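You operate a simulated robot arm through the tools that you are given. There is no shell and no other tool. Be economical: measure what you need, move in short steps, check, and stop when the job is done.

The job below is to be done with a simulated two-armed robot. You get a single attempt, and the scene is never put back.

## Task
Free the strap, slide the loose guard under it and pull it tight.
Fine: buckle lever shut before the pull; the green mark shows. Where these are worked on the way, their far stop is far enough and under half their travel is too little: buckle lever.

The check looks at the end state, three seconds after you hand in, the way a careful person would. Anything else that was tipped, shoved, dropped, spilled or broken makes it a failure.

## Robot
Two 7-joint arms with two-finger parallel grippers on one trunk that stands fixed in place. Base frame: the origin is at the foot of the trunk, x ahead of it, y to its left, z up. Readings come in mm, degrees, newtons and seconds.
The left shoulder is at [50, 177, 1129], the right one opposite. With the tool pointing down near the work surface each hand reaches from about 100 to 680 mm from the base axis, measured 20 degrees to its own side. Payload 3.43 kg a hand.
The tool frame of a hand sits at the grasp point between the pads (the TCP): z along the fingers, y along the line on which they close. The tips reach 34 mm beyond it. Largest opening 128 mm; finger width 24, thickness 12; the body of the gripper, 48 by 130 mm, starts 96 mm behind the TCP.
Orientation is told as [roll, pitch, yaw] about the base's x, y, z axes, in that order, counted from this pose: with the fingers straight down and closing along the base's y, the tool's x points along the base's -x, its y along +y and its z along -z.

## Interface
- The arms move only by the tool step_arm. It takes "left_motion", "right_motion" or both (then of equal length, played together; a hand with none holds still); each is a list of rows, each a list of 6 numbers: the shift along the tool's x, y, z in m, then the turn, a rotation vector about the tool's x, y, z in rad. In form: [[dx, dy, dz, wx, wy, wz], ...]. A call has 1 to 20 rows; each row shifts and turns the commanded pose from where the row before left it, along the tool's axes as they then stand. "left_fingers" and "right_fingers" are, for a hand that has rows, the finger opening in m, from 0 to 0.128, set as the call begins (left out, the last holds). Each row takes 0.2 s and may step no farther than 50 mm and 8.6 degrees from the row before; otherwise, or with a gripper value out of range, the whole call is refused. Where a pose cannot be reached the arm comes as near as it can. A force on the tool above 80 N (or 10 N above the force at the start of the call, whichever is more), or a blocked arm, ends the call early, and 0.2 s more pass. The fingers move at their own pace (about 108 mm/s each) and stop on an object; they squeeze with about 42 N. The grip force told is the motor's: it shows also when the fingers shut on nothing. Time passes only in rows, and 0.2 s behind the last, so rows that do not move let the fingers close. The reply holds the time, the measured pose of the TCP, the force on the tool along the base axes, the opening and the grip force, in the units named above and with some noise, with the torque about the TCP (base axes, N m) and any sound that the robot's microphone picked up.
- Cameras (640 x 400 px; columns grow to the right, rows downward): "scene" is now at [146.3, -30.8, 1274]; the picture's right is [-0.38, -0.93, 0.00], its down [-0.67, 0.27, -0.69] and it looks along [0.64, -0.26, -0.73] (base axes); focal length 287 px, centre (320, 200). "left" rides on the left gripper at [76, 11, -160] in its tool frame; the picture's right is [-0.15, 0.99, 0.00], its down [-0.88, -0.13, -0.46] and it looks along [-0.45, -0.07, 0.89] (tool axes); focal length 234 px, centre (320, 200). "right" rides on the right gripper at [76, -11, -160] in its tool frame; the picture's right is [0.15, 0.99, 0.00], its down [-0.88, 0.13, -0.46] and it looks along [-0.45, 0.07, 0.89] (tool axes); focal length 234 px, centre (320, 200). There is no depth. A picture from a camera that has moved, and an enlarged one, comes with that camera's place and axes in the base frame and with its lens.
- grab_frame(camera): a new picture of that camera. The clock stands still meanwhile.
- slide_trunk(by): slides the trunk up (or, below 0, down) by that many mm; the arms and the scene camera ride with it, the base frame stays. It gives what a move gives, with no picture.
- turn_head(pan, tilt): turns the head with the scene camera to pan (to the left, within 80 degrees either way) and tilt (down, from -29 to 69), counted from straight ahead of the robot. It gives what a move gives.
- zoom(camera, box): a new picture of the part [left, top, right, bottom] of that camera's present view, enlarged. The clock stands still meanwhile.
- sign_off(): hands the job in; it is judged then, once.

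Work in short steps. Places have to be worked out from the pictures, the camera data and where the tool is seen: move nearer, look again, correct. Check each grasp and each placing, and mend what went wrong. You have 120 turns and 86 pictures in all, those below and enlarged ones among them. Open the grippers and draw the arms clear of the work before you hand the job in, unless the task says otherwise; then end with one line.

The tools are called after "Call:" as a command line: name --argument value ..., lists and objects as JSON in quotes. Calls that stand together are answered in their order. step_arm: Moves the arms, as the interface text tells. Its arguments: {"type":"object","properties":{"left_motion":{"type":"array"},"left_fingers":{"type":"number"},"right_motion":{"type":"array"},"right_fingers":{"type":"number"}},"required":[]} The other tools are called the same way: slide_trunk (by) slides the trunk up or down; turn_head (pan, tilt) turns the head that bears the scene camera; grab_frame (camera) takes a picture; zoom (camera, box) takes an enlarged picture of a part of a camera's view; sign_off () hands the job in.

At the start:

```text
time: 0.0
left_ee_pos: [372.0, -0.9, 1086.5]
left_ee_rot: [0.0, 0.1, -0.1]
left_contact_force: [-0.5, -0.2, 0.4]
left_ft_torque: [0.01, 0.01, 0.01]
left_gripper_width: 128.2
left_finger_force: 0.0
right_ee_pos: [219.4, -212.2, 1058.4]
right_ee_rot: [0.0, -0.1, -0.2]
right_contact_force: [-0.3, -0.7, -0.5]
right_ft_torque: [0.0, -0.02, -0.01]
right_gripper_width: 128.0
right_finger_force: 0.0
trunk travel left (down, up): [-300.0, 101.0]
head pan, tilt: [-22.2, 46.6]
```

scene: 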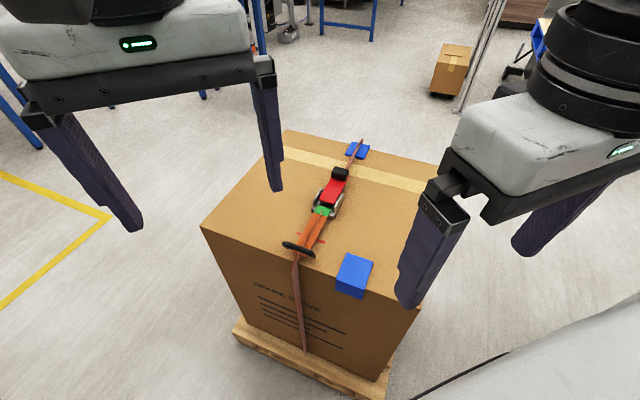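
right: 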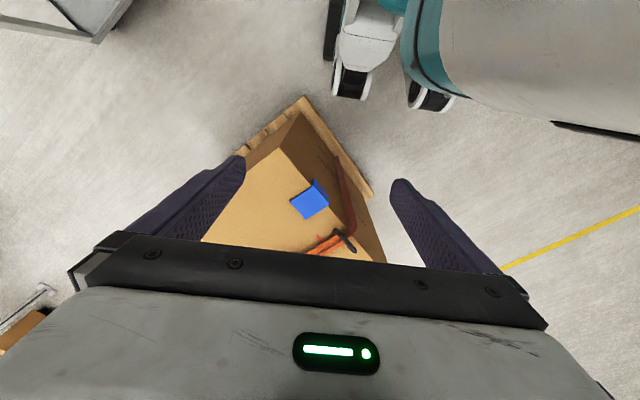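
left: 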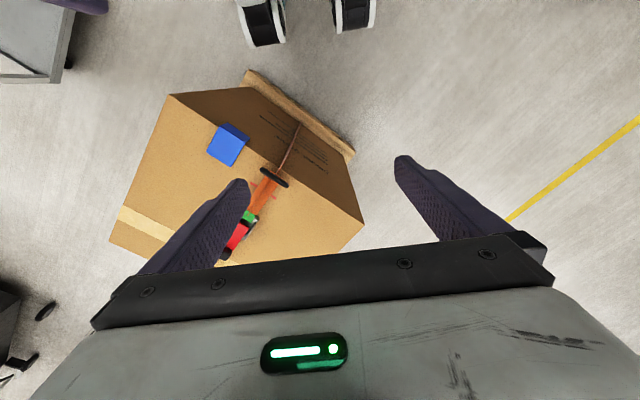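

The box carries a strap with a red-lever buckle, an orange tail with a ring, a green mark, and a loose blue guard near the front edge. I'll zoom in for detail.

Call:
zoom --camera "scene" --box '[260, 130, 420, 310]'

Call:
zoom --camera "left" --box '[160, 90, 360, 270]'

```text
2.22 times, centred on (340, 220) of scene
camera zoom: at [146.3, -30.8, 1274.0], right [-0.38, -0.93, 0.0], down [-0.67, 0.27, -0.69], along [0.64, -0.26, -0.73], focal length 637 px, centre (276, 156)
```

zoom: 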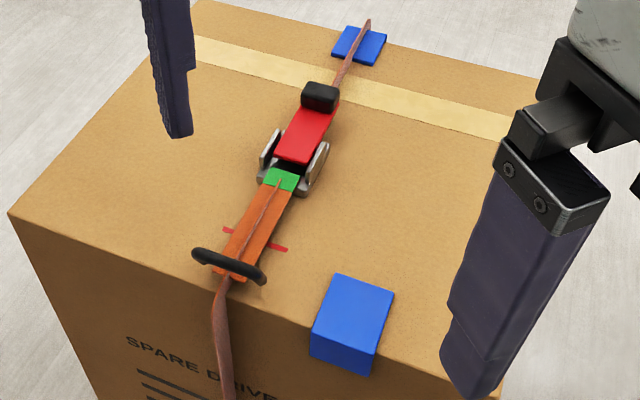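

```text
2.22 times, centred on (260, 180) of left
camera zoom: at [296.0, 9.3, 1246.1], right [0.15, 0.99, 0.0], down [0.88, -0.13, 0.46], along [0.45, -0.07, -0.89], focal length 520 px, centre (453, 244)
```

zoom: 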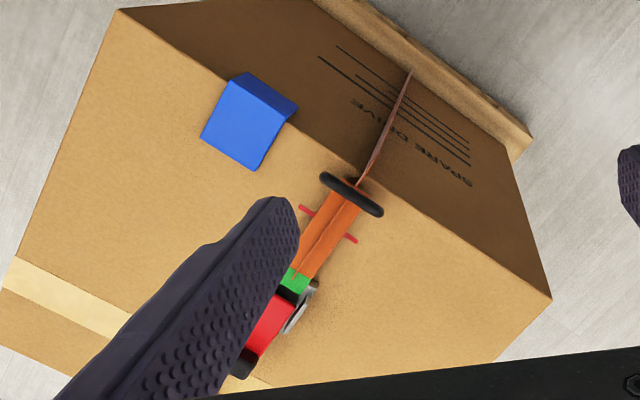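

The buckle looks to be near [565,-225,790], the ring near [460,-113,790], and the guard hangs over the near edge around [375,-190,785]. The strap runs along (0.71,-0.71). I'll move the left arm aside, and take the right hand over the buckle with -45° yaw to look closer.

Call:
step_arm --left_motion '[[0.0144, 0.05, 0, 0, 0, 0], [0.0144, 0.05, 0, 0, 0, 0], [0.0144, 0.05, 0, 0, 0, 0], [0.0144, 0.05, 0, 0, 0, 0], [0.0144, 0.05, 0, 0, 0, 0], [0, 0, 0, 0, 0, 0], [0, 0, 0, 0, 0, 0], [0, 0, 0, 0, 0, 0], [0, 0, 0, 0, 0, 0], [0, 0, 0, 0, 0, 0], [0, 0, 0, 0, 0, 0], [0, 0, 0, 0, 0, 0], [0, 0, 0, 0, 0, 0], [0, 0, 0, 0, 0, 0]]' --right_motion '[[-0.035, 0.0065, 0.00975, 0, 0, 0], [-0.035, 0.0065, 0.00975, 0, 0, 0], [-0.035, 0.0065, 0.00975, 0, 0, 0], [-0.035, 0.0065, 0.00975, 0, 0, 0], [-0.035, 0.0065, 0.00975, 0, 0, 0], [-0.035, 0.0065, 0.00975, 0, 0, 0], [-0.035, 0.0065, 0.00975, 0, 0, 0], [-0.035, 0.0065, 0.00975, 0, 0, 0], [0, 0, 0, 0, 0, 0.131], [0, 0, 0, 0, 0, 0.131], [0, 0, 0, 0, 0, 0.131], [0, 0, 0, 0, 0, 0.131], [0, 0, 0, 0, 0, 0.131], [0, 0, 0, 0, 0, 0.131]]'

Call:
grab_frame --camera "right"

Call:
grab_frame --camera "scene"

```text
refused: row 1 steps farther than a row can; nothing moved
```

```text
80 pictures are left
camera right: at [143.5, -224.3, 1219.1], right [-0.14, 0.99, 0.0], down [0.88, 0.13, 0.46], along [0.45, 0.07, -0.89], focal length 234 px, centre (320, 200)
```

right: 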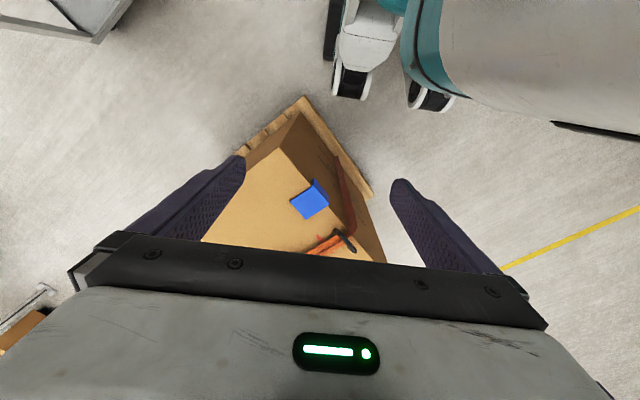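

```text
79 pictures are left
camera scene: at [146.3, -30.8, 1274.0], right [-0.38, -0.93, 0.0], down [-0.67, 0.27, -0.69], along [0.64, -0.26, -0.73], focal length 287 px, centre (320, 200)
```

scene: 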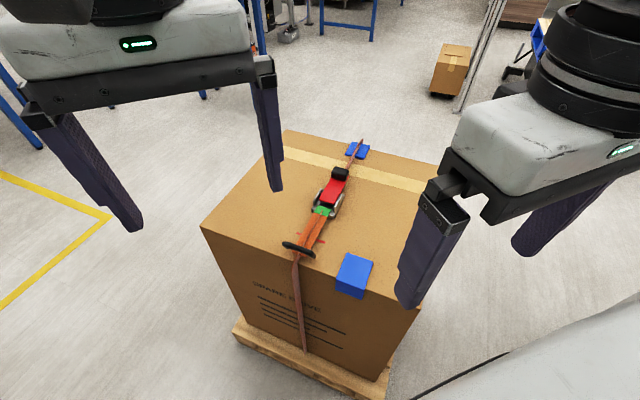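

The left rows were just over 50 mm; same move with smaller ones.

Call:
step_arm --left_motion '[[0.0144, 0.045, 0, 0, 0, 0], [0.0144, 0.045, 0, 0, 0, 0], [0.0144, 0.045, 0, 0, 0, 0], [0.0144, 0.045, 0, 0, 0, 0], [0.0144, 0.045, 0, 0, 0, 0], [0, 0, 0, 0, 0, 0], [0, 0, 0, 0, 0, 0], [0, 0, 0, 0, 0, 0], [0, 0, 0, 0, 0, 0], [0, 0, 0, 0, 0, 0], [0, 0, 0, 0, 0, 0], [0, 0, 0, 0, 0, 0], [0, 0, 0, 0, 0, 0], [0, 0, 0, 0, 0, 0]]' --right_motion '[[-0.035, 0.0065, 0.00975, 0, 0, 0], [-0.035, 0.0065, 0.00975, 0, 0, 0], [-0.035, 0.0065, 0.00975, 0, 0, 0], [-0.035, 0.0065, 0.00975, 0, 0, 0], [-0.035, 0.0065, 0.00975, 0, 0, 0], [-0.035, 0.0065, 0.00975, 0, 0, 0], [-0.035, 0.0065, 0.00975, 0, 0, 0], [-0.035, 0.0065, 0.00975, 0, 0, 0], [0, 0, 0, 0, 0, 0.131], [0, 0, 0, 0, 0, 0.131], [0, 0, 0, 0, 0, 0.131], [0, 0, 0, 0, 0, 0.131], [0, 0, 0, 0, 0, 0.131], [0, 0, 0, 0, 0, 0.131]]'

```text
time: 3.0
left_ee_pos: [301.5, 224.4, 1085.7]
left_ee_rot: [-0.1, 0.0, -0.1]
left_contact_force: [0.2, 0.3, 0.1]
left_ft_torque: [0.0, -0.02, 0.0]
left_gripper_width: 127.9
left_finger_force: 0.0
right_ee_pos: [494.4, -165.9, 979.8]
right_ee_rot: [0.0, 0.1, -45.3]
right_contact_force: [0.5, 0.3, 0.0]
right_ft_torque: [0.0, -0.02, -0.01]
right_gripper_width: 128.0
right_finger_force: 0.0
right hand out of reach, approached as far as the arm can: row 8
trunk travel left (down, up): [-300.0, 101.0]
head pan, tilt: [-22.2, 46.6]
```

Now to see what the right camera shows.

Call:
grab_frame --camera "right"

Call:
grab_frame --camera "scene"

```text
78 pictures are left
camera right: at [433.6, -121.4, 1141.2], right [0.6, 0.8, 0.0], down [0.71, -0.54, 0.46], along [0.37, -0.27, -0.89], focal length 234 px, centre (320, 200)
```

right: 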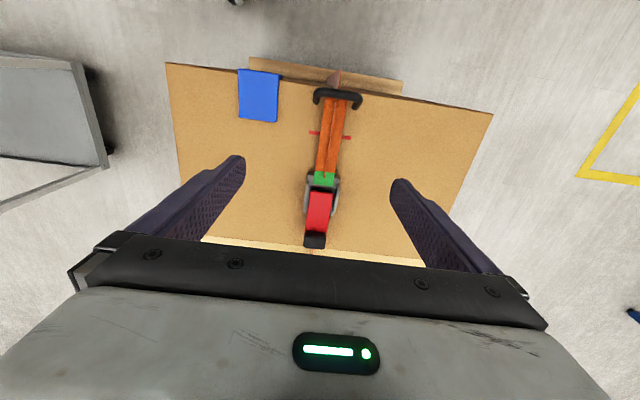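

```text
77 pictures are left
camera scene: at [146.3, -30.8, 1274.0], right [-0.38, -0.93, 0.0], down [-0.67, 0.27, -0.69], along [0.64, -0.26, -0.73], focal length 287 px, centre (320, 200)
```

scene: 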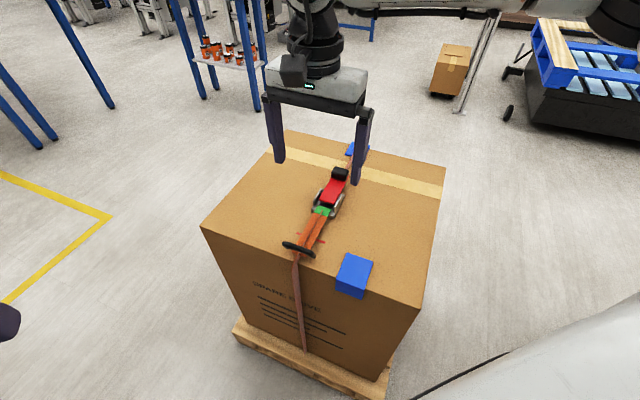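

The arm came within 6 mm. Zooming on the buckle from above.

Call:
zoom --camera "right" --box '[230, 60, 410, 260]'

Call:
zoom --camera "scene" --box '[270, 160, 370, 260]'

```text
2.00 times, centred on (320, 160) of right
camera zoom: at [433.6, -121.4, 1141.2], right [0.6, 0.8, 0.0], down [0.71, -0.54, 0.46], along [0.37, -0.27, -0.89], focal length 468 px, centre (320, 280)
```

zoom: 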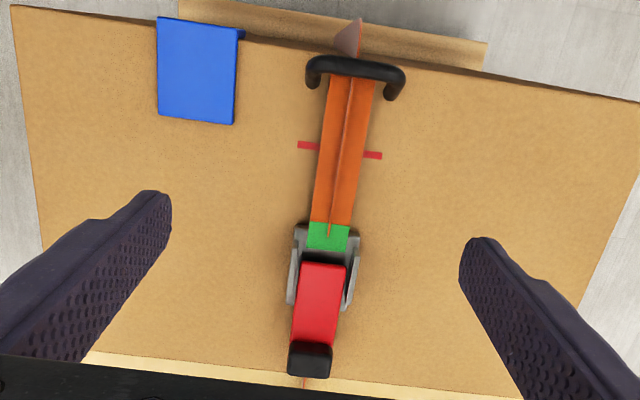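

```text
4.00 times, centred on (320, 210) of scene
camera zoom: at [146.3, -30.8, 1274.0], right [-0.38, -0.93, 0.0], down [-0.67, 0.27, -0.69], along [0.64, -0.26, -0.73], focal length 1146 px, centre (320, 160)
```

zoom: 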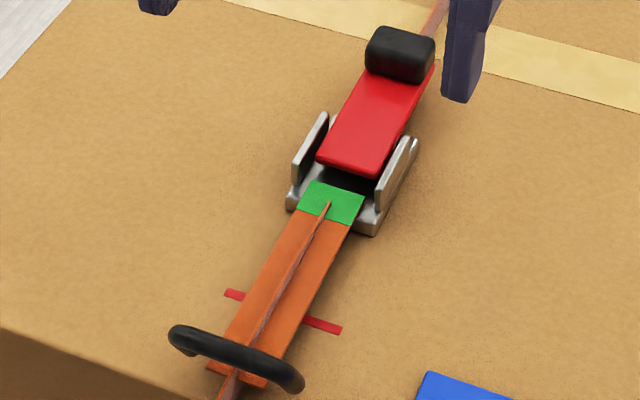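

Triangulating across cameras puts the box top at z≈749. With p along (0.71,-0.71) and q along (0.71,0.71), the strap is at q≈250, the edge at p≈400, the guard at q≈136 (p 396–461), and the lever knob near p≈664, z≈777. I'll tilt the right tool 35° outward and hover near the knob.

Call:
step_arm --right_motion '[[0, 0, 0, 0, -0.1018, 0], [0, 0, 0, 0, -0.1018, 0], [0, 0, 0, 0, -0.1018, 0], [0, 0, 0, 0, -0.1018, 0], [0, 0, 0, 0, -0.1018, 0], [0, 0, 0, 0, -0.1018, 0], [-0.0169, 0.0036, 0.0362, 0, 0, 0], [-0.0169, 0.0036, 0.0362, 0, 0, 0], [-0.0169, 0.0036, 0.0362, 0, 0, 0], [-0.0169, 0.0036, 0.0362, 0, 0, 0], [-0.0169, 0.0036, 0.0362, 0, 0, 0]]' --right_fingers 0.08

Call:
grab_frame --camera "scene"

Call:
grab_frame --camera "right"

```text
time: 5.4
left_ee_pos: [302.2, 223.4, 1086.3]
left_ee_rot: [0.0, 0.0, 0.0]
left_contact_force: [0.0, -0.3, 0.7]
left_ft_torque: [-0.03, -0.01, -0.01]
left_gripper_width: 128.1
left_finger_force: 0.0
right_ee_pos: [602.9, -323.2, 893.6]
right_ee_rot: [0.2, -34.9, -45.3]
right_contact_force: [0.6, 0.8, 0.5]
right_ft_torque: [-0.01, 0.01, 0.0]
right_gripper_width: 79.9
right_finger_force: 0.1
right hand out of reach, approached as far as the arm can: row 2, 3, 4, 5, 6, 11
trunk travel left (down, up): [-300.0, 101.0]
head pan, tilt: [-22.2, 46.6]
```

```text
74 pictures are left
camera scene: at [146.4, -30.9, 1274.0], right [-0.38, -0.93, 0.0], down [-0.67, 0.27, -0.69], along [0.64, -0.26, -0.73], focal length 287 px, centre (320, 200)
```

scene: 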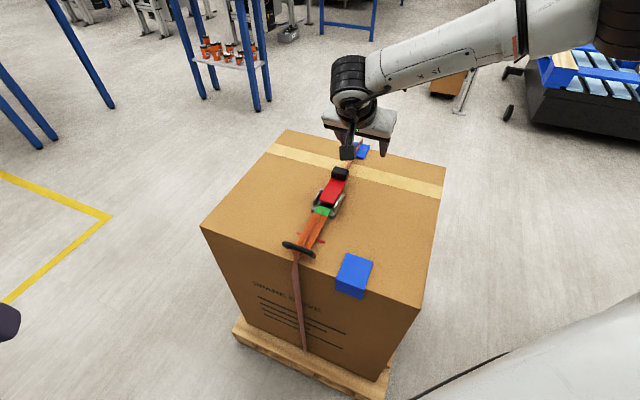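

```text
73 pictures are left
camera right: at [486.7, -223.2, 981.7], right [0.62, 0.78, -0.08], down [0.41, -0.24, 0.88], along [0.67, -0.57, -0.47], focal length 234 px, centre (320, 200)
```

right: 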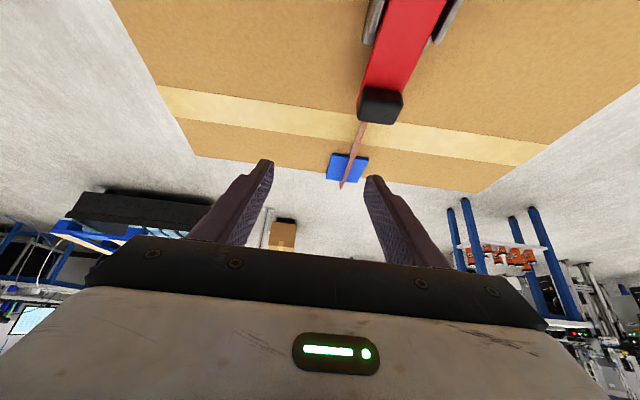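

The arm falls short near its reach limit, so I'll back the hand up and lower the trunk by 170 mm to bring the shoulder nearer to work height.

Call:
step_arm --right_motion '[[0.0008, 0.0135, -0.0402, 0, 0, 0], [0.0008, 0.0135, -0.0402, 0, 0, 0], [0.0008, 0.0135, -0.0402, 0, 0, 0], [0.0008, 0.0135, -0.0402, 0, 0, 0]]'

Call:
slide_trunk --by -170

```text
time: 6.4
left_ee_pos: [300.9, 223.9, 1086.9]
left_ee_rot: [0.0, 0.0, 0.1]
left_contact_force: [-0.3, -0.2, 0.0]
left_ft_torque: [0.02, 0.01, 0.03]
left_gripper_width: 128.0
left_finger_force: 0.0
right_ee_pos: [558.8, -238.2, 1025.5]
right_ee_rot: [0.3, -35.0, -45.3]
right_contact_force: [-0.4, 0.3, 0.1]
right_ft_torque: [0.0, 0.02, -0.01]
right_gripper_width: 79.8
right_finger_force: 0.1
right hand out of reach, approached as far as the arm can: row 3, 4
trunk travel left (down, up): [-300.0, 101.0]
head pan, tilt: [-22.2, 46.6]
```

```text
time: 8.3
left_ee_pos: [302.2, 223.8, 916.0]
left_ee_rot: [0.1, 0.0, 0.0]
left_contact_force: [-1.0, 0.3, 0.1]
left_ft_torque: [-0.02, -0.02, 0.04]
left_gripper_width: 127.7
left_finger_force: 0.0
right_ee_pos: [557.4, -237.4, 854.1]
right_ee_rot: [0.3, -34.9, -45.3]
right_contact_force: [0.4, -0.5, -0.4]
right_ft_torque: [0.0, -0.01, 0.0]
right_gripper_width: 80.0
right_finger_force: 0.0
trunk travel left (down, up): [-130.0, 271.0]
head pan, tilt: [-22.2, 46.6]
```

Hand now at p≈562, q≈226, z 854. Looking from both cameras.

Call:
grab_frame --camera "scene"

Call:
grab_frame --camera "right"

```text
72 pictures are left
camera scene: at [146.2, -30.8, 1104.1], right [-0.38, -0.93, 0.0], down [-0.67, 0.27, -0.69], along [0.64, -0.26, -0.73], focal length 287 px, centre (320, 200)
```

scene: 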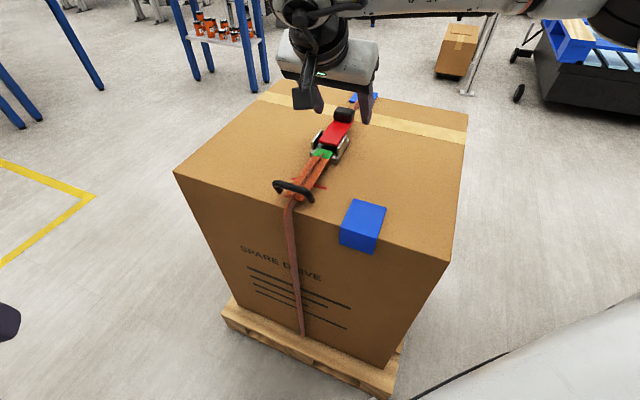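

```text
71 pictures are left
camera right: at [441.9, -138.0, 942.9], right [0.62, 0.78, -0.08], down [0.41, -0.24, 0.88], along [0.67, -0.57, -0.47], focal length 234 px, centre (320, 200)
```

right: 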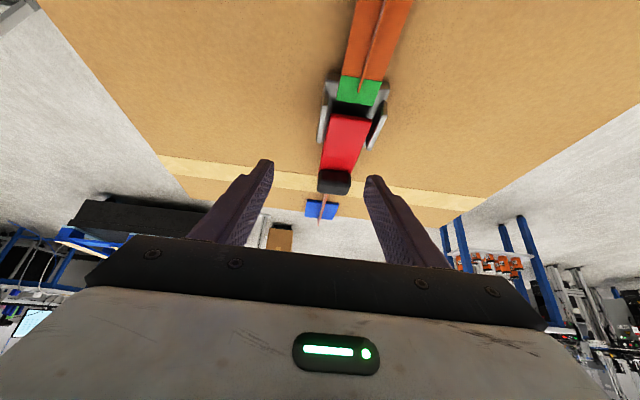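

Knob triangulates to about [643,-288,782] (p≈658, q≈251). I'll align over it with the fingers straddling.

Call:
step_arm --right_motion '[[0, 0.025, 0, 0, 0, 0], [-0.0239, 0, 0.0167, 0, 0, 0], [-0.0239, 0, 0.0167, 0, 0, 0], [-0.0239, 0, 0.0167, 0, 0, 0]]' --right_fingers 0.09

Call:
grab_frame --camera "right"

```text
time: 9.3
left_ee_pos: [301.5, 224.8, 915.7]
left_ee_rot: [0.0, -0.1, 0.0]
left_contact_force: [0.3, 0.7, -0.5]
left_ft_torque: [0.0, 0.0, -0.03]
left_gripper_width: 127.9
left_finger_force: 0.0
right_ee_pos: [619.9, -302.4, 853.6]
right_ee_rot: [0.2, -34.9, -45.3]
right_contact_force: [0.1, -0.4, 0.1]
right_ft_torque: [0.01, -0.01, -0.01]
right_gripper_width: 90.1
right_finger_force: 0.1
right hand out of reach, approached as far as the arm can: row 1
trunk travel left (down, up): [-130.0, 271.0]
head pan, tilt: [-22.2, 46.6]
```

```text
70 pictures are left
camera right: at [504.1, -201.1, 942.3], right [0.62, 0.78, -0.08], down [0.41, -0.24, 0.88], along [0.67, -0.57, -0.47], focal length 234 px, centre (320, 200)
```

right: 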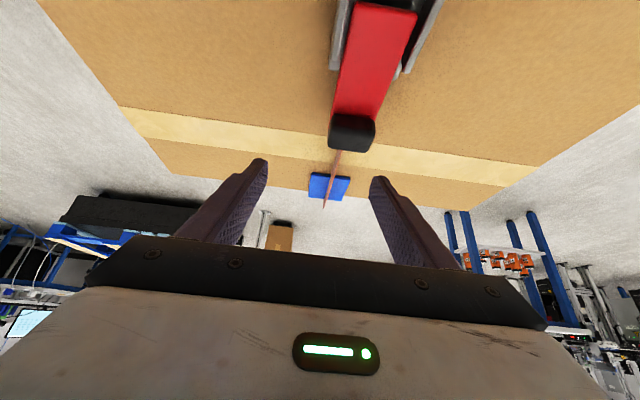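

q stayed at 224 — probably a joint limit rather than distance. Testing a sideways step again from here, with a small yaw change.

Call:
step_arm --right_motion '[[0, 0.013, 0, 0, 0, 0], [0, 0.013, 0, 0, 0, 0]]'

```text
time: 9.9
left_ee_pos: [301.2, 224.2, 915.9]
left_ee_rot: [0.0, 0.0, 0.0]
left_contact_force: [-0.3, -0.8, 0.3]
left_ft_torque: [0.01, 0.0, -0.03]
left_gripper_width: 128.1
left_finger_force: 0.0
right_ee_pos: [623.8, -296.7, 854.2]
right_ee_rot: [0.4, -34.9, -45.1]
right_contact_force: [-0.2, -0.3, 0.0]
right_ft_torque: [0.01, 0.0, -0.01]
right_gripper_width: 89.8
right_finger_force: 0.0
right hand out of reach, approached as far as the arm can: row 1, 2
trunk travel left (down, up): [-130.0, 271.0]
head pan, tilt: [-22.2, 46.6]
```

It gains only 7 mm. I'll probe whether a yaw change frees the sideways motion.

Call:
step_arm --right_motion '[[0, 0, 0, 0, 0, -0.12], [0, 0, 0, 0, 0, -0.12], [0, 0.012, 0, 0, 0, 0], [0, 0.012, 0, 0, 0, 0]]'

```text
time: 10.9
left_ee_pos: [301.4, 223.3, 915.4]
left_ee_rot: [-0.1, 0.0, 0.0]
left_contact_force: [0.2, 0.4, 0.2]
left_ft_torque: [-0.01, -0.02, -0.05]
left_gripper_width: 128.0
left_finger_force: 0.0
right_ee_pos: [624.1, -295.7, 854.1]
right_ee_rot: [-9.1, -33.9, -28.6]
right_contact_force: [0.2, 0.2, -0.2]
right_ft_torque: [0.0, 0.0, 0.01]
right_gripper_width: 90.1
right_finger_force: 0.0
right hand out of reach, approached as far as the arm can: row 3, 4
trunk travel left (down, up): [-130.0, 271.0]
head pan, tilt: [-22.2, 46.6]
```

Yaw isn't the cause. The spec quotes good reach with the hand low relative to the shoulder, so I'll restore the yaw, raise the trunk again and lower the hand instead.

Call:
step_arm --right_motion '[[0, 0, 0, 0, 0, 0.12], [0, 0, 0, 0, 0, 0.12]]'

Call:
slide_trunk --by 170

Call:
step_arm --right_motion '[[0.0201, 0, 0.0287, 0, 0, 0], [0.0201, 0, 0.0287, 0, 0, 0], [0.0201, 0, 0.0287, 0, 0, 0], [0.0201, 0, 0.0287, 0, 0, 0], [0, 0.012, 0, 0, 0, 0], [0, 0.012, 0, 0, 0, 0]]'

```text
time: 11.5
left_ee_pos: [302.0, 225.2, 915.6]
left_ee_rot: [0.1, 0.1, 0.1]
left_contact_force: [0.9, -0.1, -0.6]
left_ft_torque: [0.03, 0.05, 0.0]
left_gripper_width: 128.0
left_finger_force: 0.1
right_ee_pos: [625.2, -295.2, 855.7]
right_ee_rot: [0.5, -34.8, -45.4]
right_contact_force: [0.9, -0.1, -0.5]
right_ft_torque: [-0.03, 0.01, -0.04]
right_gripper_width: 89.8
right_finger_force: 0.0
trunk travel left (down, up): [-130.0, 271.0]
head pan, tilt: [-22.2, 46.6]
```

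```text
time: 13.4
left_ee_pos: [301.4, 223.7, 1085.8]
left_ee_rot: [0.0, -0.1, 0.0]
left_contact_force: [-0.2, -0.4, 0.2]
left_ft_torque: [0.02, 0.02, 0.02]
left_gripper_width: 128.2
left_finger_force: 0.1
right_ee_pos: [624.6, -295.7, 1024.3]
right_ee_rot: [0.5, -35.0, -45.2]
right_contact_force: [-0.5, -0.7, -0.2]
right_ft_torque: [-0.01, -0.02, -0.02]
right_gripper_width: 90.1
right_finger_force: 0.0
trunk travel left (down, up): [-300.0, 101.0]
head pan, tilt: [-22.2, 46.6]
```

```text
time: 14.8
left_ee_pos: [299.9, 223.5, 1086.1]
left_ee_rot: [0.0, 0.0, 0.1]
left_contact_force: [-0.1, -0.6, 1.2]
left_ft_torque: [-0.03, -0.02, 0.02]
left_gripper_width: 127.8
left_finger_force: 0.0
right_ee_pos: [603.2, -313.2, 906.1]
right_ee_rot: [0.6, -34.9, -45.2]
right_contact_force: [0.5, -0.3, -0.4]
right_ft_torque: [0.02, 0.0, -0.02]
right_gripper_width: 90.2
right_finger_force: 0.1
right hand out of reach, approached as far as the arm can: row 1, 2, 3, 4, 5, 6
trunk travel left (down, up): [-300.0, 101.0]
head pan, tilt: [-22.2, 46.6]
```

The geometry suggests the right arm's forearm is stretched along +e here, while the left shoulder lines up with the strap direction. So the left arm will do buckle and pull, and the right the guard. Parking the right arm back and bringing the left over the strap with yaw -45° and tilt 40°.

Call:
step_arm --right_motion '[[0.0161, -0.0342, -0.0297, 0, 0, 0], [0.0161, -0.0342, -0.0297, 0, 0, 0], [0.0161, -0.0342, -0.0297, 0, 0, 0], [0.0161, -0.0342, -0.0297, 0, 0, 0], [0.0161, -0.0342, -0.0297, 0, 0, 0], [0.0161, -0.0342, -0.0297, 0, 0, 0]]'

Call:
step_arm --left_motion '[[-0.02, -0.041, 0.0108, 0, 0, 0], [-0.02, -0.041, 0.0108, 0, 0, 0], [-0.02, -0.041, 0.0108, 0, 0, 0], [-0.02, -0.041, 0.0108, 0, 0, 0], [-0.02, -0.041, 0.0108, 0, 0, 0], [-0.02, -0.041, 0.0108, 0, 0, 0], [-0.02, -0.041, 0.0108, 0, 0, 0], [-0.02, -0.041, 0.0108, 0, 0, 0], [0, 0, 0, 0, 0, 0.131], [0, 0, 0, 0, 0, 0.131], [0, 0, 0, 0, 0, 0.131], [0, 0, 0, 0, 0, 0.131], [0, 0, 0, 0, 0, 0.131], [0, 0, 0, 0, 0, 0.131], [0, 0, 0, 0, -0.1164, 0], [0, 0, 0, 0, -0.1164, 0], [0, 0, 0, 0, -0.1164, 0], [0, 0, 0, 0, -0.1164, 0], [0, 0, 0, 0, -0.1164, 0], [0, 0, 0, 0, -0.1164, 0]]' --left_fingers 0.09

```text
time: 16.2
left_ee_pos: [301.2, 223.3, 1086.1]
left_ee_rot: [0.0, 0.0, 0.0]
left_contact_force: [0.4, -0.8, 0.0]
left_ft_torque: [0.01, 0.01, 0.0]
left_gripper_width: 127.8
left_finger_force: 0.1
right_ee_pos: [361.7, -329.0, 1007.0]
right_ee_rot: [0.2, -34.8, -45.1]
right_contact_force: [-0.3, 0.1, 0.5]
right_ft_torque: [0.05, -0.02, 0.01]
right_gripper_width: 89.9
right_finger_force: 0.0
right hand out of reach, approached as far as the arm can: row 6
trunk travel left (down, up): [-300.0, 101.0]
head pan, tilt: [-22.2, 46.6]
```

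```text
time: 20.4
left_ee_pos: [462.8, -103.2, 998.7]
left_ee_rot: [0.0, -40.1, -45.0]
left_contact_force: [0.5, 0.0, 0.0]
left_ft_torque: [0.01, 0.0, 0.02]
left_gripper_width: 90.1
left_finger_force: 0.0
right_ee_pos: [361.5, -328.8, 1007.3]
right_ee_rot: [0.2, -34.9, -45.2]
right_contact_force: [-0.8, -0.3, 1.0]
right_ft_torque: [0.01, 0.0, 0.0]
right_gripper_width: 90.3
right_finger_force: 0.0
trunk travel left (down, up): [-300.0, 101.0]
head pan, tilt: [-22.2, 46.6]
```

The left arm takes the pose well. Advancing along the strap towards the knob at hover height.

Call:
step_arm --left_motion '[[-0.0165, -0.0006, 0.0426, 0, 0, 0], [-0.0165, -0.0006, 0.0426, 0, 0, 0], [-0.0165, -0.0006, 0.0426, 0, 0, 0], [-0.0165, -0.0006, 0.0426, 0, 0, 0], [-0.0165, -0.0006, 0.0426, 0, 0, 0]]'

Call:
grab_frame --camera "left"

Call:
grab_frame --camera "scene"

```text
time: 21.8
left_ee_pos: [635.3, -198.5, 872.6]
left_ee_rot: [1.4, -38.8, -41.7]
left_contact_force: [1.3, 0.8, -0.2]
left_ft_torque: [-0.05, 0.0, -0.02]
left_gripper_width: 90.0
left_finger_force: 0.1
right_ee_pos: [362.6, -327.5, 1007.3]
right_ee_rot: [0.2, -34.8, -45.1]
right_contact_force: [0.2, -0.1, 0.4]
right_ft_torque: [-0.02, 0.02, -0.02]
right_gripper_width: 89.8
right_finger_force: 0.0
trunk travel left (down, up): [-300.0, 101.0]
head pan, tilt: [-22.2, 46.6]
stopped in row 5 (left hand): the arm was blocked; the commanded pose is now the measured one
```

```text
69 pictures are left
camera left: at [521.0, -87.2, 948.9], right [0.73, 0.67, 0.11], down [0.21, -0.37, 0.9], along [0.65, -0.64, -0.41], focal length 234 px, centre (320, 200)
```

left: 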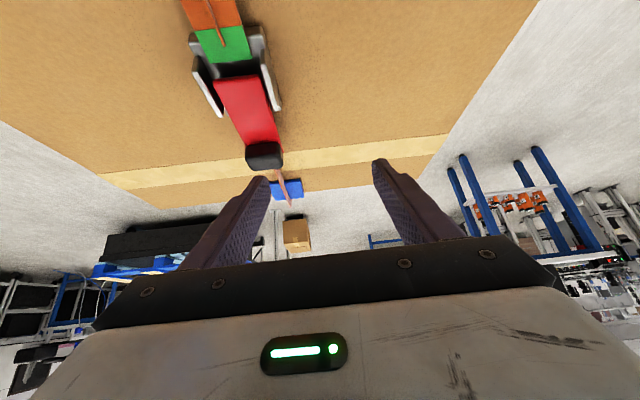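

```text
68 pictures are left
camera scene: at [146.9, -30.2, 1274.0], right [-0.38, -0.93, 0.0], down [-0.67, 0.27, -0.69], along [0.64, -0.26, -0.73], focal length 287 px, centre (320, 200)
```

scene: 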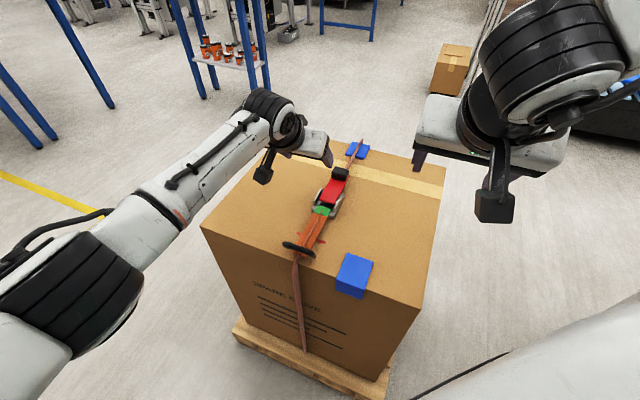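

The left arm is at full stretch here, short of the knob, so it can't work the lever. I'll retract it and try the right arm with the tool straight down, as the spec's reach describes.

Call:
step_arm --left_motion '[[0, 0, -0.045, 0, 0, 0], [0, 0, -0.045, 0, 0, 0], [0, 0, -0.045, 0, 0, 0], [0, 0, -0.045, 0, 0, 0], [0.027, 0.0095, -0.0269, 0, 0, 0], [0.027, 0.0095, -0.0269, 0, 0, 0], [0.027, 0.0095, -0.0269, 0, 0, 0], [0.027, 0.0095, -0.0269, 0, 0, 0], [0.027, 0.0095, -0.0269, 0, 0, 0], [0.027, 0.0095, -0.0269, 0, 0, 0], [0.027, 0.0095, -0.0269, 0, 0, 0], [0.027, 0.0095, -0.0269, 0, 0, 0], [0.027, 0.0095, -0.0269, 0, 0, 0], [0.027, 0.0095, -0.0269, 0, 0, 0]]' --right_motion '[[0, 0, 0, 0, 0.1018, 0], [0, 0, 0, 0, 0.1018, 0], [0, 0, 0, 0, 0.1018, 0], [0, 0, 0, 0, 0.1018, 0], [0, 0, 0, 0, 0.1018, 0], [0, 0, 0, 0, 0.1018, 0], [0, 0, 0.03, 0, 0, 0], [0, 0, 0.03, 0, 0, 0], [0, 0, 0.03, 0, 0, 0], [0, 0, 0.03, 0, 0, 0], [0, 0, 0, 0, 0, 0], [0, 0, 0, 0, 0, 0], [0, 0, 0, 0, 0, 0], [0, 0, 0, 0, 0, 0]]'

```text
time: 24.8
left_ee_pos: [346.5, 193.7, 1069.8]
left_ee_rot: [1.2, -38.8, -42.1]
left_contact_force: [-0.1, -0.2, -0.7]
left_ft_torque: [0.0, 0.01, -0.02]
left_gripper_width: 90.1
left_finger_force: 0.1
left hand out of reach, approached as far as the arm can: row 13, 14
right_ee_pos: [361.2, -326.8, 887.1]
right_ee_rot: [0.2, 0.1, -45.2]
right_contact_force: [-0.2, 0.6, -0.2]
right_ft_torque: [0.01, -0.02, -0.04]
right_gripper_width: 90.0
right_finger_force: 0.0
trunk travel left (down, up): [-300.0, 101.0]
head pan, tilt: [-22.2, 46.6]
```

Right tool is vertical at z 887. Moving out over the knob at this height.

Call:
step_arm --right_motion '[[-0.0286, 0.0378, 0, 0, 0, 0], [-0.0286, 0.0378, 0, 0, 0, 0], [-0.0286, 0.0378, 0, 0, 0, 0], [-0.0286, 0.0378, 0, 0, 0, 0], [-0.0286, 0.0378, 0, 0, 0, 0], [-0.0286, 0.0378, 0, 0, 0, 0]]'

```text
time: 26.2
left_ee_pos: [346.9, 193.0, 1069.3]
left_ee_rot: [1.2, -38.7, -42.0]
left_contact_force: [0.1, -0.2, -0.3]
left_ft_torque: [0.02, 0.0, 0.02]
left_gripper_width: 90.1
left_finger_force: 0.2
right_ee_pos: [574.0, -307.6, 901.4]
right_ee_rot: [0.3, 0.2, -45.1]
right_contact_force: [0.2, -0.5, -0.6]
right_ft_torque: [0.02, 0.03, 0.03]
right_gripper_width: 90.3
right_finger_force: 0.1
right hand out of reach, approached as far as the arm can: row 5, 6
trunk travel left (down, up): [-300.0, 101.0]
head pan, tilt: [-22.2, 46.6]
```

Lowering the trunk should relax the radial limit, and a slight lean toward +e should cover the last 20 mm sideways. Raising the hand first, then lowering the trunk 220 mm.

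Call:
step_arm --right_motion '[[0, 0, -0.0425, 0, 0, 0], [0, 0, -0.0425, 0, 0, 0], [0, 0, -0.0425, 0, 0, 0], [0, 0, -0.0425, 0, 0, 0]]'

Call:
slide_trunk --by -220

Call:
step_arm --right_motion '[[-0.02, 0.03, 0, 0, 0, 0], [-0.0175, 0.033, 0, 0, 0, 0]]'

```text
time: 27.2
left_ee_pos: [348.3, 193.0, 1070.0]
left_ee_rot: [1.1, -38.8, -42.1]
left_contact_force: [0.9, 0.1, -0.3]
left_ft_torque: [0.03, 0.02, 0.0]
left_gripper_width: 90.0
left_finger_force: 0.0
right_ee_pos: [576.3, -310.1, 1072.5]
right_ee_rot: [0.2, 0.2, -45.2]
right_contact_force: [-0.6, 0.0, 0.2]
right_ft_torque: [0.01, -0.01, 0.0]
right_gripper_width: 89.8
right_finger_force: 0.1
trunk travel left (down, up): [-300.0, 101.0]
head pan, tilt: [-22.2, 46.6]
```

```text
time: 29.6
left_ee_pos: [346.7, 193.7, 848.7]
left_ee_rot: [1.0, -38.8, -42.0]
left_contact_force: [0.4, 0.7, 0.2]
left_ft_torque: [-0.02, 0.04, 0.03]
left_gripper_width: 89.9
left_finger_force: 0.1
right_ee_pos: [575.7, -310.1, 852.3]
right_ee_rot: [0.3, 0.1, -45.1]
right_contact_force: [0.4, -0.3, -0.4]
right_ft_torque: [0.02, 0.03, 0.0]
right_gripper_width: 89.8
right_finger_force: 0.0
trunk travel left (down, up): [-80.0, 321.0]
head pan, tilt: [-22.2, 46.6]
```

```text
time: 30.2
left_ee_pos: [346.3, 194.2, 850.2]
left_ee_rot: [1.1, -38.6, -42.0]
left_contact_force: [-0.5, -0.6, 0.1]
left_ft_torque: [0.0, 0.01, 0.04]
left_gripper_width: 89.9
left_finger_force: 0.1
right_ee_pos: [582.1, -311.8, 843.9]
right_ee_rot: [0.3, 0.1, -45.2]
right_contact_force: [0.1, 0.5, -0.1]
right_ft_torque: [0.01, 0.03, -0.04]
right_gripper_width: 90.2
right_finger_force: 0.1
right hand out of reach, approached as far as the arm can: row 1, 2
trunk travel left (down, up): [-80.0, 321.0]
head pan, tilt: [-22.2, 46.6]
```

The clip reverses at this height, fitting a sphere of ~550 mm about the shoulder to the wrist plus a sideways limit. I'll back off 60 mm, tilt 35° outward plus a 15° lean to +e, and try again.

Call:
step_arm --right_motion '[[0.03, 0, 0, 0, 0, 0], [0.03, 0, 0, 0, 0, 0], [0, 0, 0, 0, -0.1018, 0], [0, 0, 0, 0, -0.1018, 0], [0, 0, 0, 0, -0.1018, 0], [0, 0, 0, 0, -0.1018, 0], [0, 0, 0, 0, -0.1018, 0], [0, 0, 0, 0, -0.1018, 0], [0, 0, 0, -0.13, 0, 0], [0, 0, 0, -0.13, 0, 0], [0, 0.02, 0, 0, 0, 0], [0, 0.02, 0, 0, 0, 0], [0, 0.02, 0, 0, 0, 0]]'

```text
time: 33.0
left_ee_pos: [345.9, 193.6, 849.3]
left_ee_rot: [1.1, -38.8, -42.0]
left_contact_force: [0.7, -0.2, -0.5]
left_ft_torque: [-0.02, -0.02, -0.02]
left_gripper_width: 90.0
left_finger_force: 0.1
right_ee_pos: [573.0, -220.9, 855.3]
right_ee_rot: [15.1, -34.8, -45.3]
right_contact_force: [-0.2, -0.7, 0.0]
right_ft_torque: [-0.03, 0.01, -0.01]
right_gripper_width: 90.0
right_finger_force: 0.0
trunk travel left (down, up): [-80.0, 321.0]
head pan, tilt: [-22.2, 46.6]
```

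No limit flagged. Now p≈561, q≈249; advancing 85 mm outward at this height.

Call:
step_arm --right_motion '[[-0.024, -0.0043, 0.0163, 0, 0, 0], [-0.024, -0.0043, 0.0163, 0, 0, 0], [-0.024, -0.0043, 0.0163, 0, 0, 0]]'

Call:
grab_frame --camera "right"

Call:
grab_frame --camera "scene"

```text
time: 33.8
left_ee_pos: [346.3, 193.3, 850.0]
left_ee_rot: [1.1, -38.7, -42.1]
left_contact_force: [-0.1, 0.4, -0.5]
left_ft_torque: [-0.02, -0.03, 0.03]
left_gripper_width: 90.0
left_finger_force: 0.1
right_ee_pos: [635.5, -283.9, 855.8]
right_ee_rot: [15.1, -34.9, -45.2]
right_contact_force: [0.5, -0.3, 0.3]
right_ft_torque: [0.02, -0.01, 0.0]
right_gripper_width: 90.1
right_finger_force: 0.0
trunk travel left (down, up): [-80.0, 321.0]
head pan, tilt: [-22.2, 46.6]
```

```text
67 pictures are left
camera right: at [494.0, -216.0, 937.1], right [0.49, 0.86, 0.13], down [0.32, -0.32, 0.89], along [0.81, -0.4, -0.43], focal length 234 px, centre (320, 200)
```

right: 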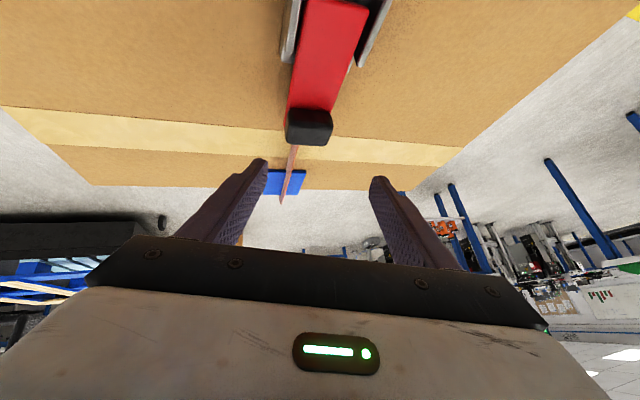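

```text
66 pictures are left
camera scene: at [146.2, -30.8, 1054.0], right [-0.38, -0.93, 0.0], down [-0.67, 0.27, -0.69], along [0.64, -0.26, -0.73], focal length 287 px, centre (320, 200)
```

scene: 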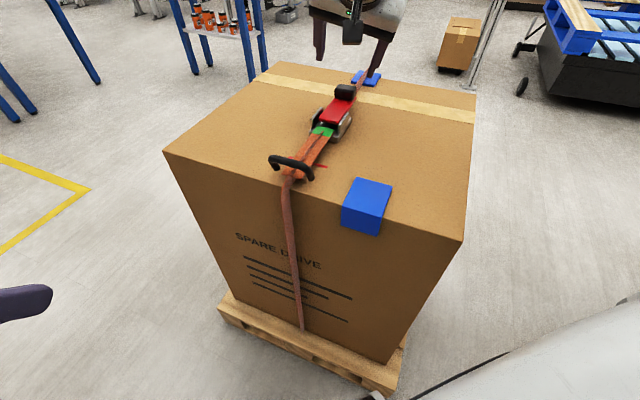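

Reached. Both views confirm the knob at [643,-288,782]. Descending to z≈799 with opening 78 mm so the fingertips straddle it.

Call:
step_arm --right_motion '[[0.012, -0.0048, 0.014, 0, 0, 0], [0.012, -0.0048, 0.014, 0, 0, 0], [0.012, -0.0048, 0.014, 0, 0, 0]]' --right_fingers 0.078

Call:
grab_frame --camera "right"

Call:
zoom --camera "scene" --box '[280, 30, 420, 130]'

```text
time: 34.6
left_ee_pos: [346.5, 193.5, 850.4]
left_ee_rot: [1.2, -38.7, -42.0]
left_contact_force: [-0.4, 0.4, 0.0]
left_ft_torque: [-0.02, 0.01, -0.01]
left_gripper_width: 90.2
left_finger_force: 0.1
right_ee_pos: [629.2, -282.5, 797.6]
right_ee_rot: [15.2, -34.7, -45.2]
right_contact_force: [-0.7, 0.5, 0.2]
right_ft_torque: [0.0, 0.03, -0.01]
right_gripper_width: 78.1
right_finger_force: 0.1
trunk travel left (down, up): [-80.0, 321.0]
head pan, tilt: [-22.2, 46.6]
```

```text
65 pictures are left
camera right: at [487.7, -214.8, 879.9], right [0.49, 0.86, 0.13], down [0.32, -0.32, 0.89], along [0.81, -0.39, -0.43], focal length 234 px, centre (320, 200)
```

right: 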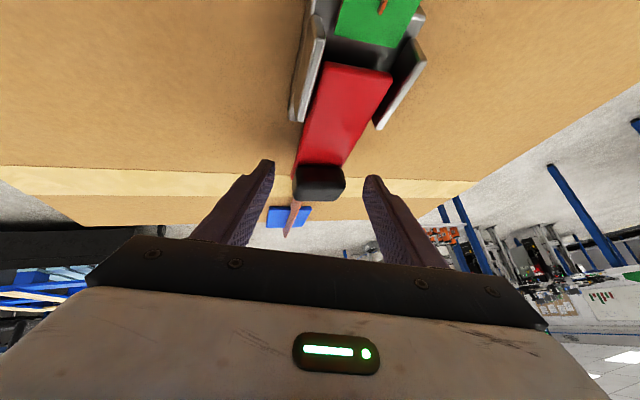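

```text
4.00 times, centred on (350, 80) of scene
camera zoom: at [146.3, -30.8, 1054.0], right [-0.38, -0.93, 0.0], down [-0.67, 0.27, -0.69], along [0.64, -0.26, -0.73], focal length 1146 px, centre (200, 680)
```

zoom: 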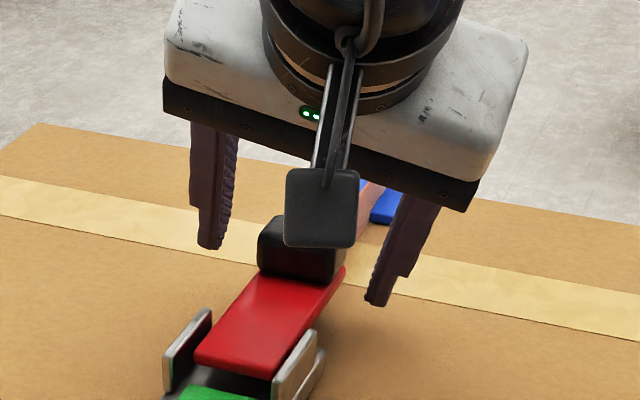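

The knob sits centred between the pads about 20 mm beyond the TCP. Closing on it.

Call:
step_arm --right_motion '[[0, 0, 0, 0, 0, 0], [0, 0, 0, 0, 0, 0], [0, 0, 0, 0, 0, 0]]' --right_fingers 0.02

Call:
grab_frame --camera "right"

```text
time: 35.4
left_ee_pos: [346.1, 193.2, 849.5]
left_ee_rot: [1.1, -38.7, -42.1]
left_contact_force: [0.0, -0.5, -0.7]
left_ft_torque: [0.02, -0.01, -0.01]
left_gripper_width: 90.1
left_finger_force: 0.0
right_ee_pos: [627.5, -284.7, 797.5]
right_ee_rot: [14.9, -34.8, -45.3]
right_contact_force: [-3.9, -0.8, 0.5]
right_ft_torque: [-0.73, 0.61, -0.89]
right_gripper_width: 48.6
right_finger_force: 45.1
trunk travel left (down, up): [-80.0, 321.0]
head pan, tilt: [-22.2, 46.6]
```

```text
63 pictures are left
camera right: at [487.5, -215.2, 879.7], right [0.49, 0.86, 0.13], down [0.32, -0.32, 0.89], along [0.81, -0.4, -0.43], focal length 234 px, centre (320, 200)
```

right: 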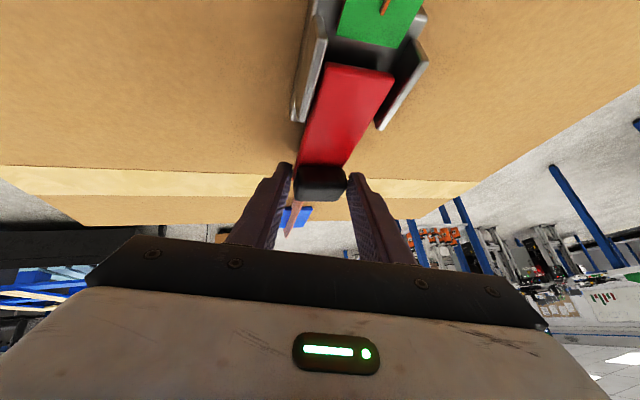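

Knob gripped at 48.6 mm. I'll lift it in an arc of ~93 mm radius about a pivot near p≈565, z≈775 — first 30°.

Call:
step_arm --right_motion '[[-0.0056, 0.0028, -0.0104, 0, 0, 0], [-0.0041, 0.0029, -0.011, 0, 0, 0], [-0.0026, 0.00305, -0.0115, 0, 0, 0], [-0.001, 0.0031, -0.0117, 0, 0, 0]]'

Call:
grab_frame --camera "right"

```text
time: 36.4
left_ee_pos: [347.7, 192.1, 849.4]
left_ee_rot: [1.2, -38.6, -42.0]
left_contact_force: [0.1, -0.1, -0.4]
left_ft_torque: [-0.02, -0.01, 0.01]
left_gripper_width: 90.1
left_finger_force: 0.0
right_ee_pos: [618.0, -275.6, 842.9]
right_ee_rot: [14.7, -34.7, -45.4]
right_contact_force: [-10.6, -11.1, -13.6]
right_ft_torque: [-0.98, 0.03, -0.66]
right_gripper_width: 44.3
right_finger_force: 45.2
trunk travel left (down, up): [-80.0, 321.0]
head pan, tilt: [-22.2, 46.6]
```

```text
62 pictures are left
camera right: at [477.6, -206.2, 924.4], right [0.5, 0.86, 0.12], down [0.33, -0.32, 0.89], along [0.8, -0.4, -0.44], focal length 234 px, centre (320, 200)
```

right: 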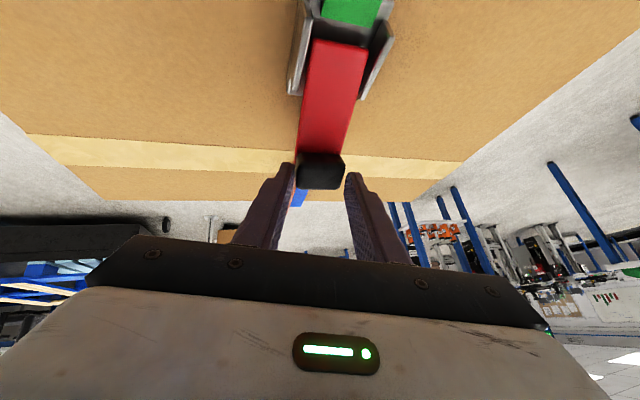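

The lever is up ~20° but the knob slid toward the fingertips. I'll open slightly to see whether the lever holds its place.

Call:
step_arm --right_motion '[[0, 0, 0, 0, 0, 0], [0, 0, 0, 0, 0, 0]]' --right_fingers 0.066

Call:
grab_frame --camera "right"

```text
time: 37.0
left_ee_pos: [345.4, 193.4, 850.1]
left_ee_rot: [1.1, -38.8, -42.0]
left_contact_force: [0.0, 0.3, -0.7]
left_ft_torque: [-0.01, -0.01, -0.01]
left_gripper_width: 89.7
left_finger_force: 0.2
right_ee_pos: [619.9, -271.4, 845.4]
right_ee_rot: [15.3, -34.9, -45.3]
right_contact_force: [0.3, -1.5, -0.4]
right_ft_torque: [-0.01, -0.03, -0.03]
right_gripper_width: 66.1
right_finger_force: 0.1
trunk travel left (down, up): [-80.0, 321.0]
head pan, tilt: [-22.2, 46.6]
```

```text
61 pictures are left
camera right: at [477.6, -203.1, 926.7], right [0.49, 0.86, 0.13], down [0.32, -0.32, 0.89], along [0.81, -0.39, -0.43], focal length 234 px, centre (320, 200)
```

right: 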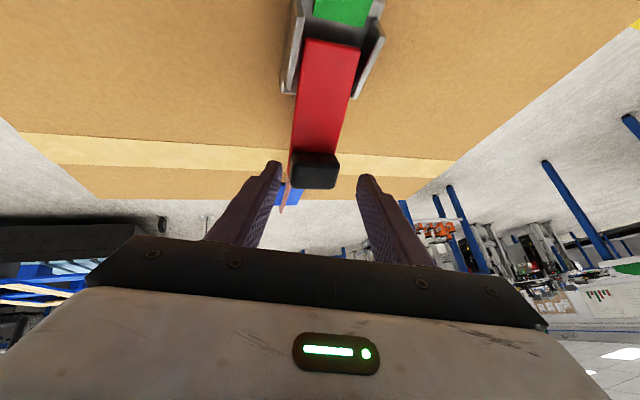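

The lever stays up by itself. Advancing 28 mm to take the knob deeper between the pads, then regripping.

Call:
step_arm --right_motion '[[0.002, -0.0015, 0.014, 0, 0, 0], [0.002, -0.0015, 0.014, 0, 0, 0], [0, 0, 0, 0, 0, 0]]'

Call:
step_arm --right_motion '[[0, 0, 0, 0, 0, 0], [0, 0, 0, 0, 0, 0], [0, 0, 0, 0, 0, 0]]' --right_fingers 0.02

Call:
grab_frame --camera "right"

```text
time: 37.8
left_ee_pos: [346.3, 193.4, 850.7]
left_ee_rot: [1.1, -38.7, -42.0]
left_contact_force: [1.2, -0.6, 0.6]
left_ft_torque: [0.02, 0.0, -0.01]
left_gripper_width: 89.9
left_finger_force: 0.1
right_ee_pos: [630.9, -277.0, 818.9]
right_ee_rot: [15.2, -34.7, -45.2]
right_contact_force: [0.1, 0.4, 0.0]
right_ft_torque: [0.01, -0.04, 0.01]
right_gripper_width: 65.9
right_finger_force: 0.1
trunk travel left (down, up): [-80.0, 321.0]
head pan, tilt: [-22.2, 46.6]
```

```text
time: 38.6
left_ee_pos: [345.1, 193.1, 849.8]
left_ee_rot: [1.3, -38.7, -42.0]
left_contact_force: [-0.8, 1.3, 0.9]
left_ft_torque: [0.0, 0.01, -0.01]
left_gripper_width: 89.9
left_finger_force: 0.1
right_ee_pos: [629.9, -278.4, 818.5]
right_ee_rot: [14.9, -34.6, -45.5]
right_contact_force: [-9.7, -8.6, -2.4]
right_ft_torque: [-0.38, 0.32, -1.75]
right_gripper_width: 48.4
right_finger_force: 45.0
trunk travel left (down, up): [-80.0, 321.0]
head pan, tilt: [-22.2, 46.6]
```

```text
60 pictures are left
camera right: at [487.8, -210.2, 899.9], right [0.5, 0.86, 0.13], down [0.32, -0.32, 0.89], along [0.81, -0.4, -0.44], focal length 234 px, centre (320, 200)
```

right: 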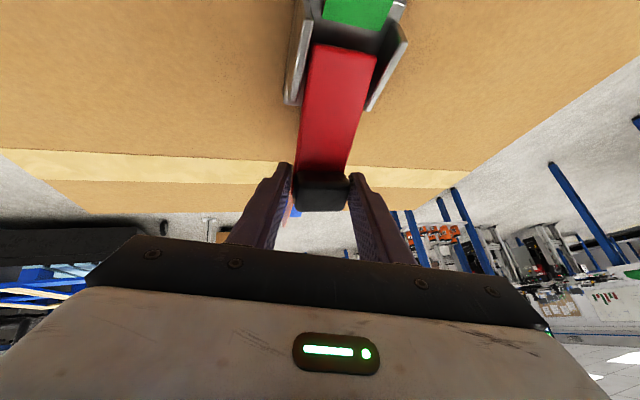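

Knob is now deep in the pads, lever at about 26°. Continuing the arc by 40°.

Call:
step_arm --right_motion '[[-0.0011, 0.0033, -0.0122, 0, 0, 0], [0.0006, 0.0033, -0.0122, 0, 0, 0], [0.0024, 0.0032, -0.012, 0, 0, 0], [0.0041, 0.0031, -0.0116, 0, 0, 0], [0.0057, 0.0029, -0.0109, 0, 0, 0]]'

Call:
grab_frame --camera "right"

Call:
zoom --camera "scene" --box '[260, 30, 420, 190]'

```text
time: 39.8
left_ee_pos: [346.7, 192.5, 850.8]
left_ee_rot: [1.2, -38.7, -42.0]
left_contact_force: [-0.1, -0.8, 0.3]
left_ft_torque: [0.01, 0.02, 0.0]
left_gripper_width: 90.0
left_finger_force: 0.1
right_ee_pos: [598.3, -252.3, 861.0]
right_ee_rot: [14.4, -34.9, -45.6]
right_contact_force: [-6.7, -21.0, -5.3]
right_ft_torque: [-2.18, 0.57, -0.31]
right_gripper_width: 49.1
right_finger_force: 44.7
trunk travel left (down, up): [-80.0, 321.0]
head pan, tilt: [-22.2, 46.6]
```

```text
59 pictures are left
camera right: at [457.8, -182.0, 943.3], right [0.5, 0.86, 0.12], down [0.33, -0.31, 0.89], along [0.8, -0.41, -0.44], focal length 234 px, centre (320, 200)
```

right: 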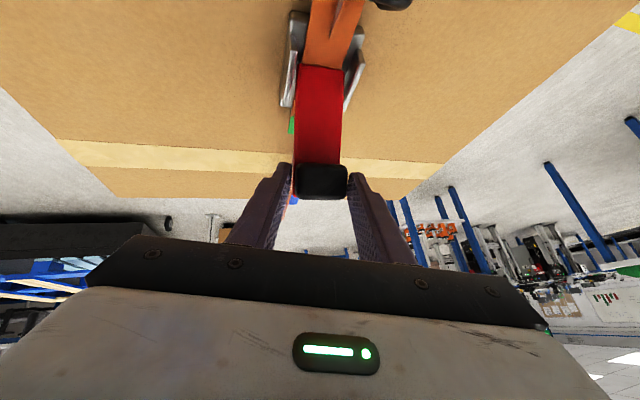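

```text
2.50 times, centred on (340, 110) of scene
camera zoom: at [146.4, -32.3, 1054.1], right [-0.38, -0.93, 0.0], down [-0.67, 0.28, -0.69], along [0.64, -0.26, -0.73], focal length 716 px, centre (270, 425)
```

zoom: 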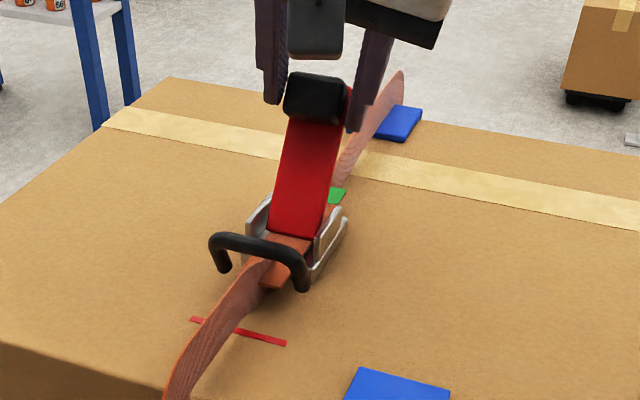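

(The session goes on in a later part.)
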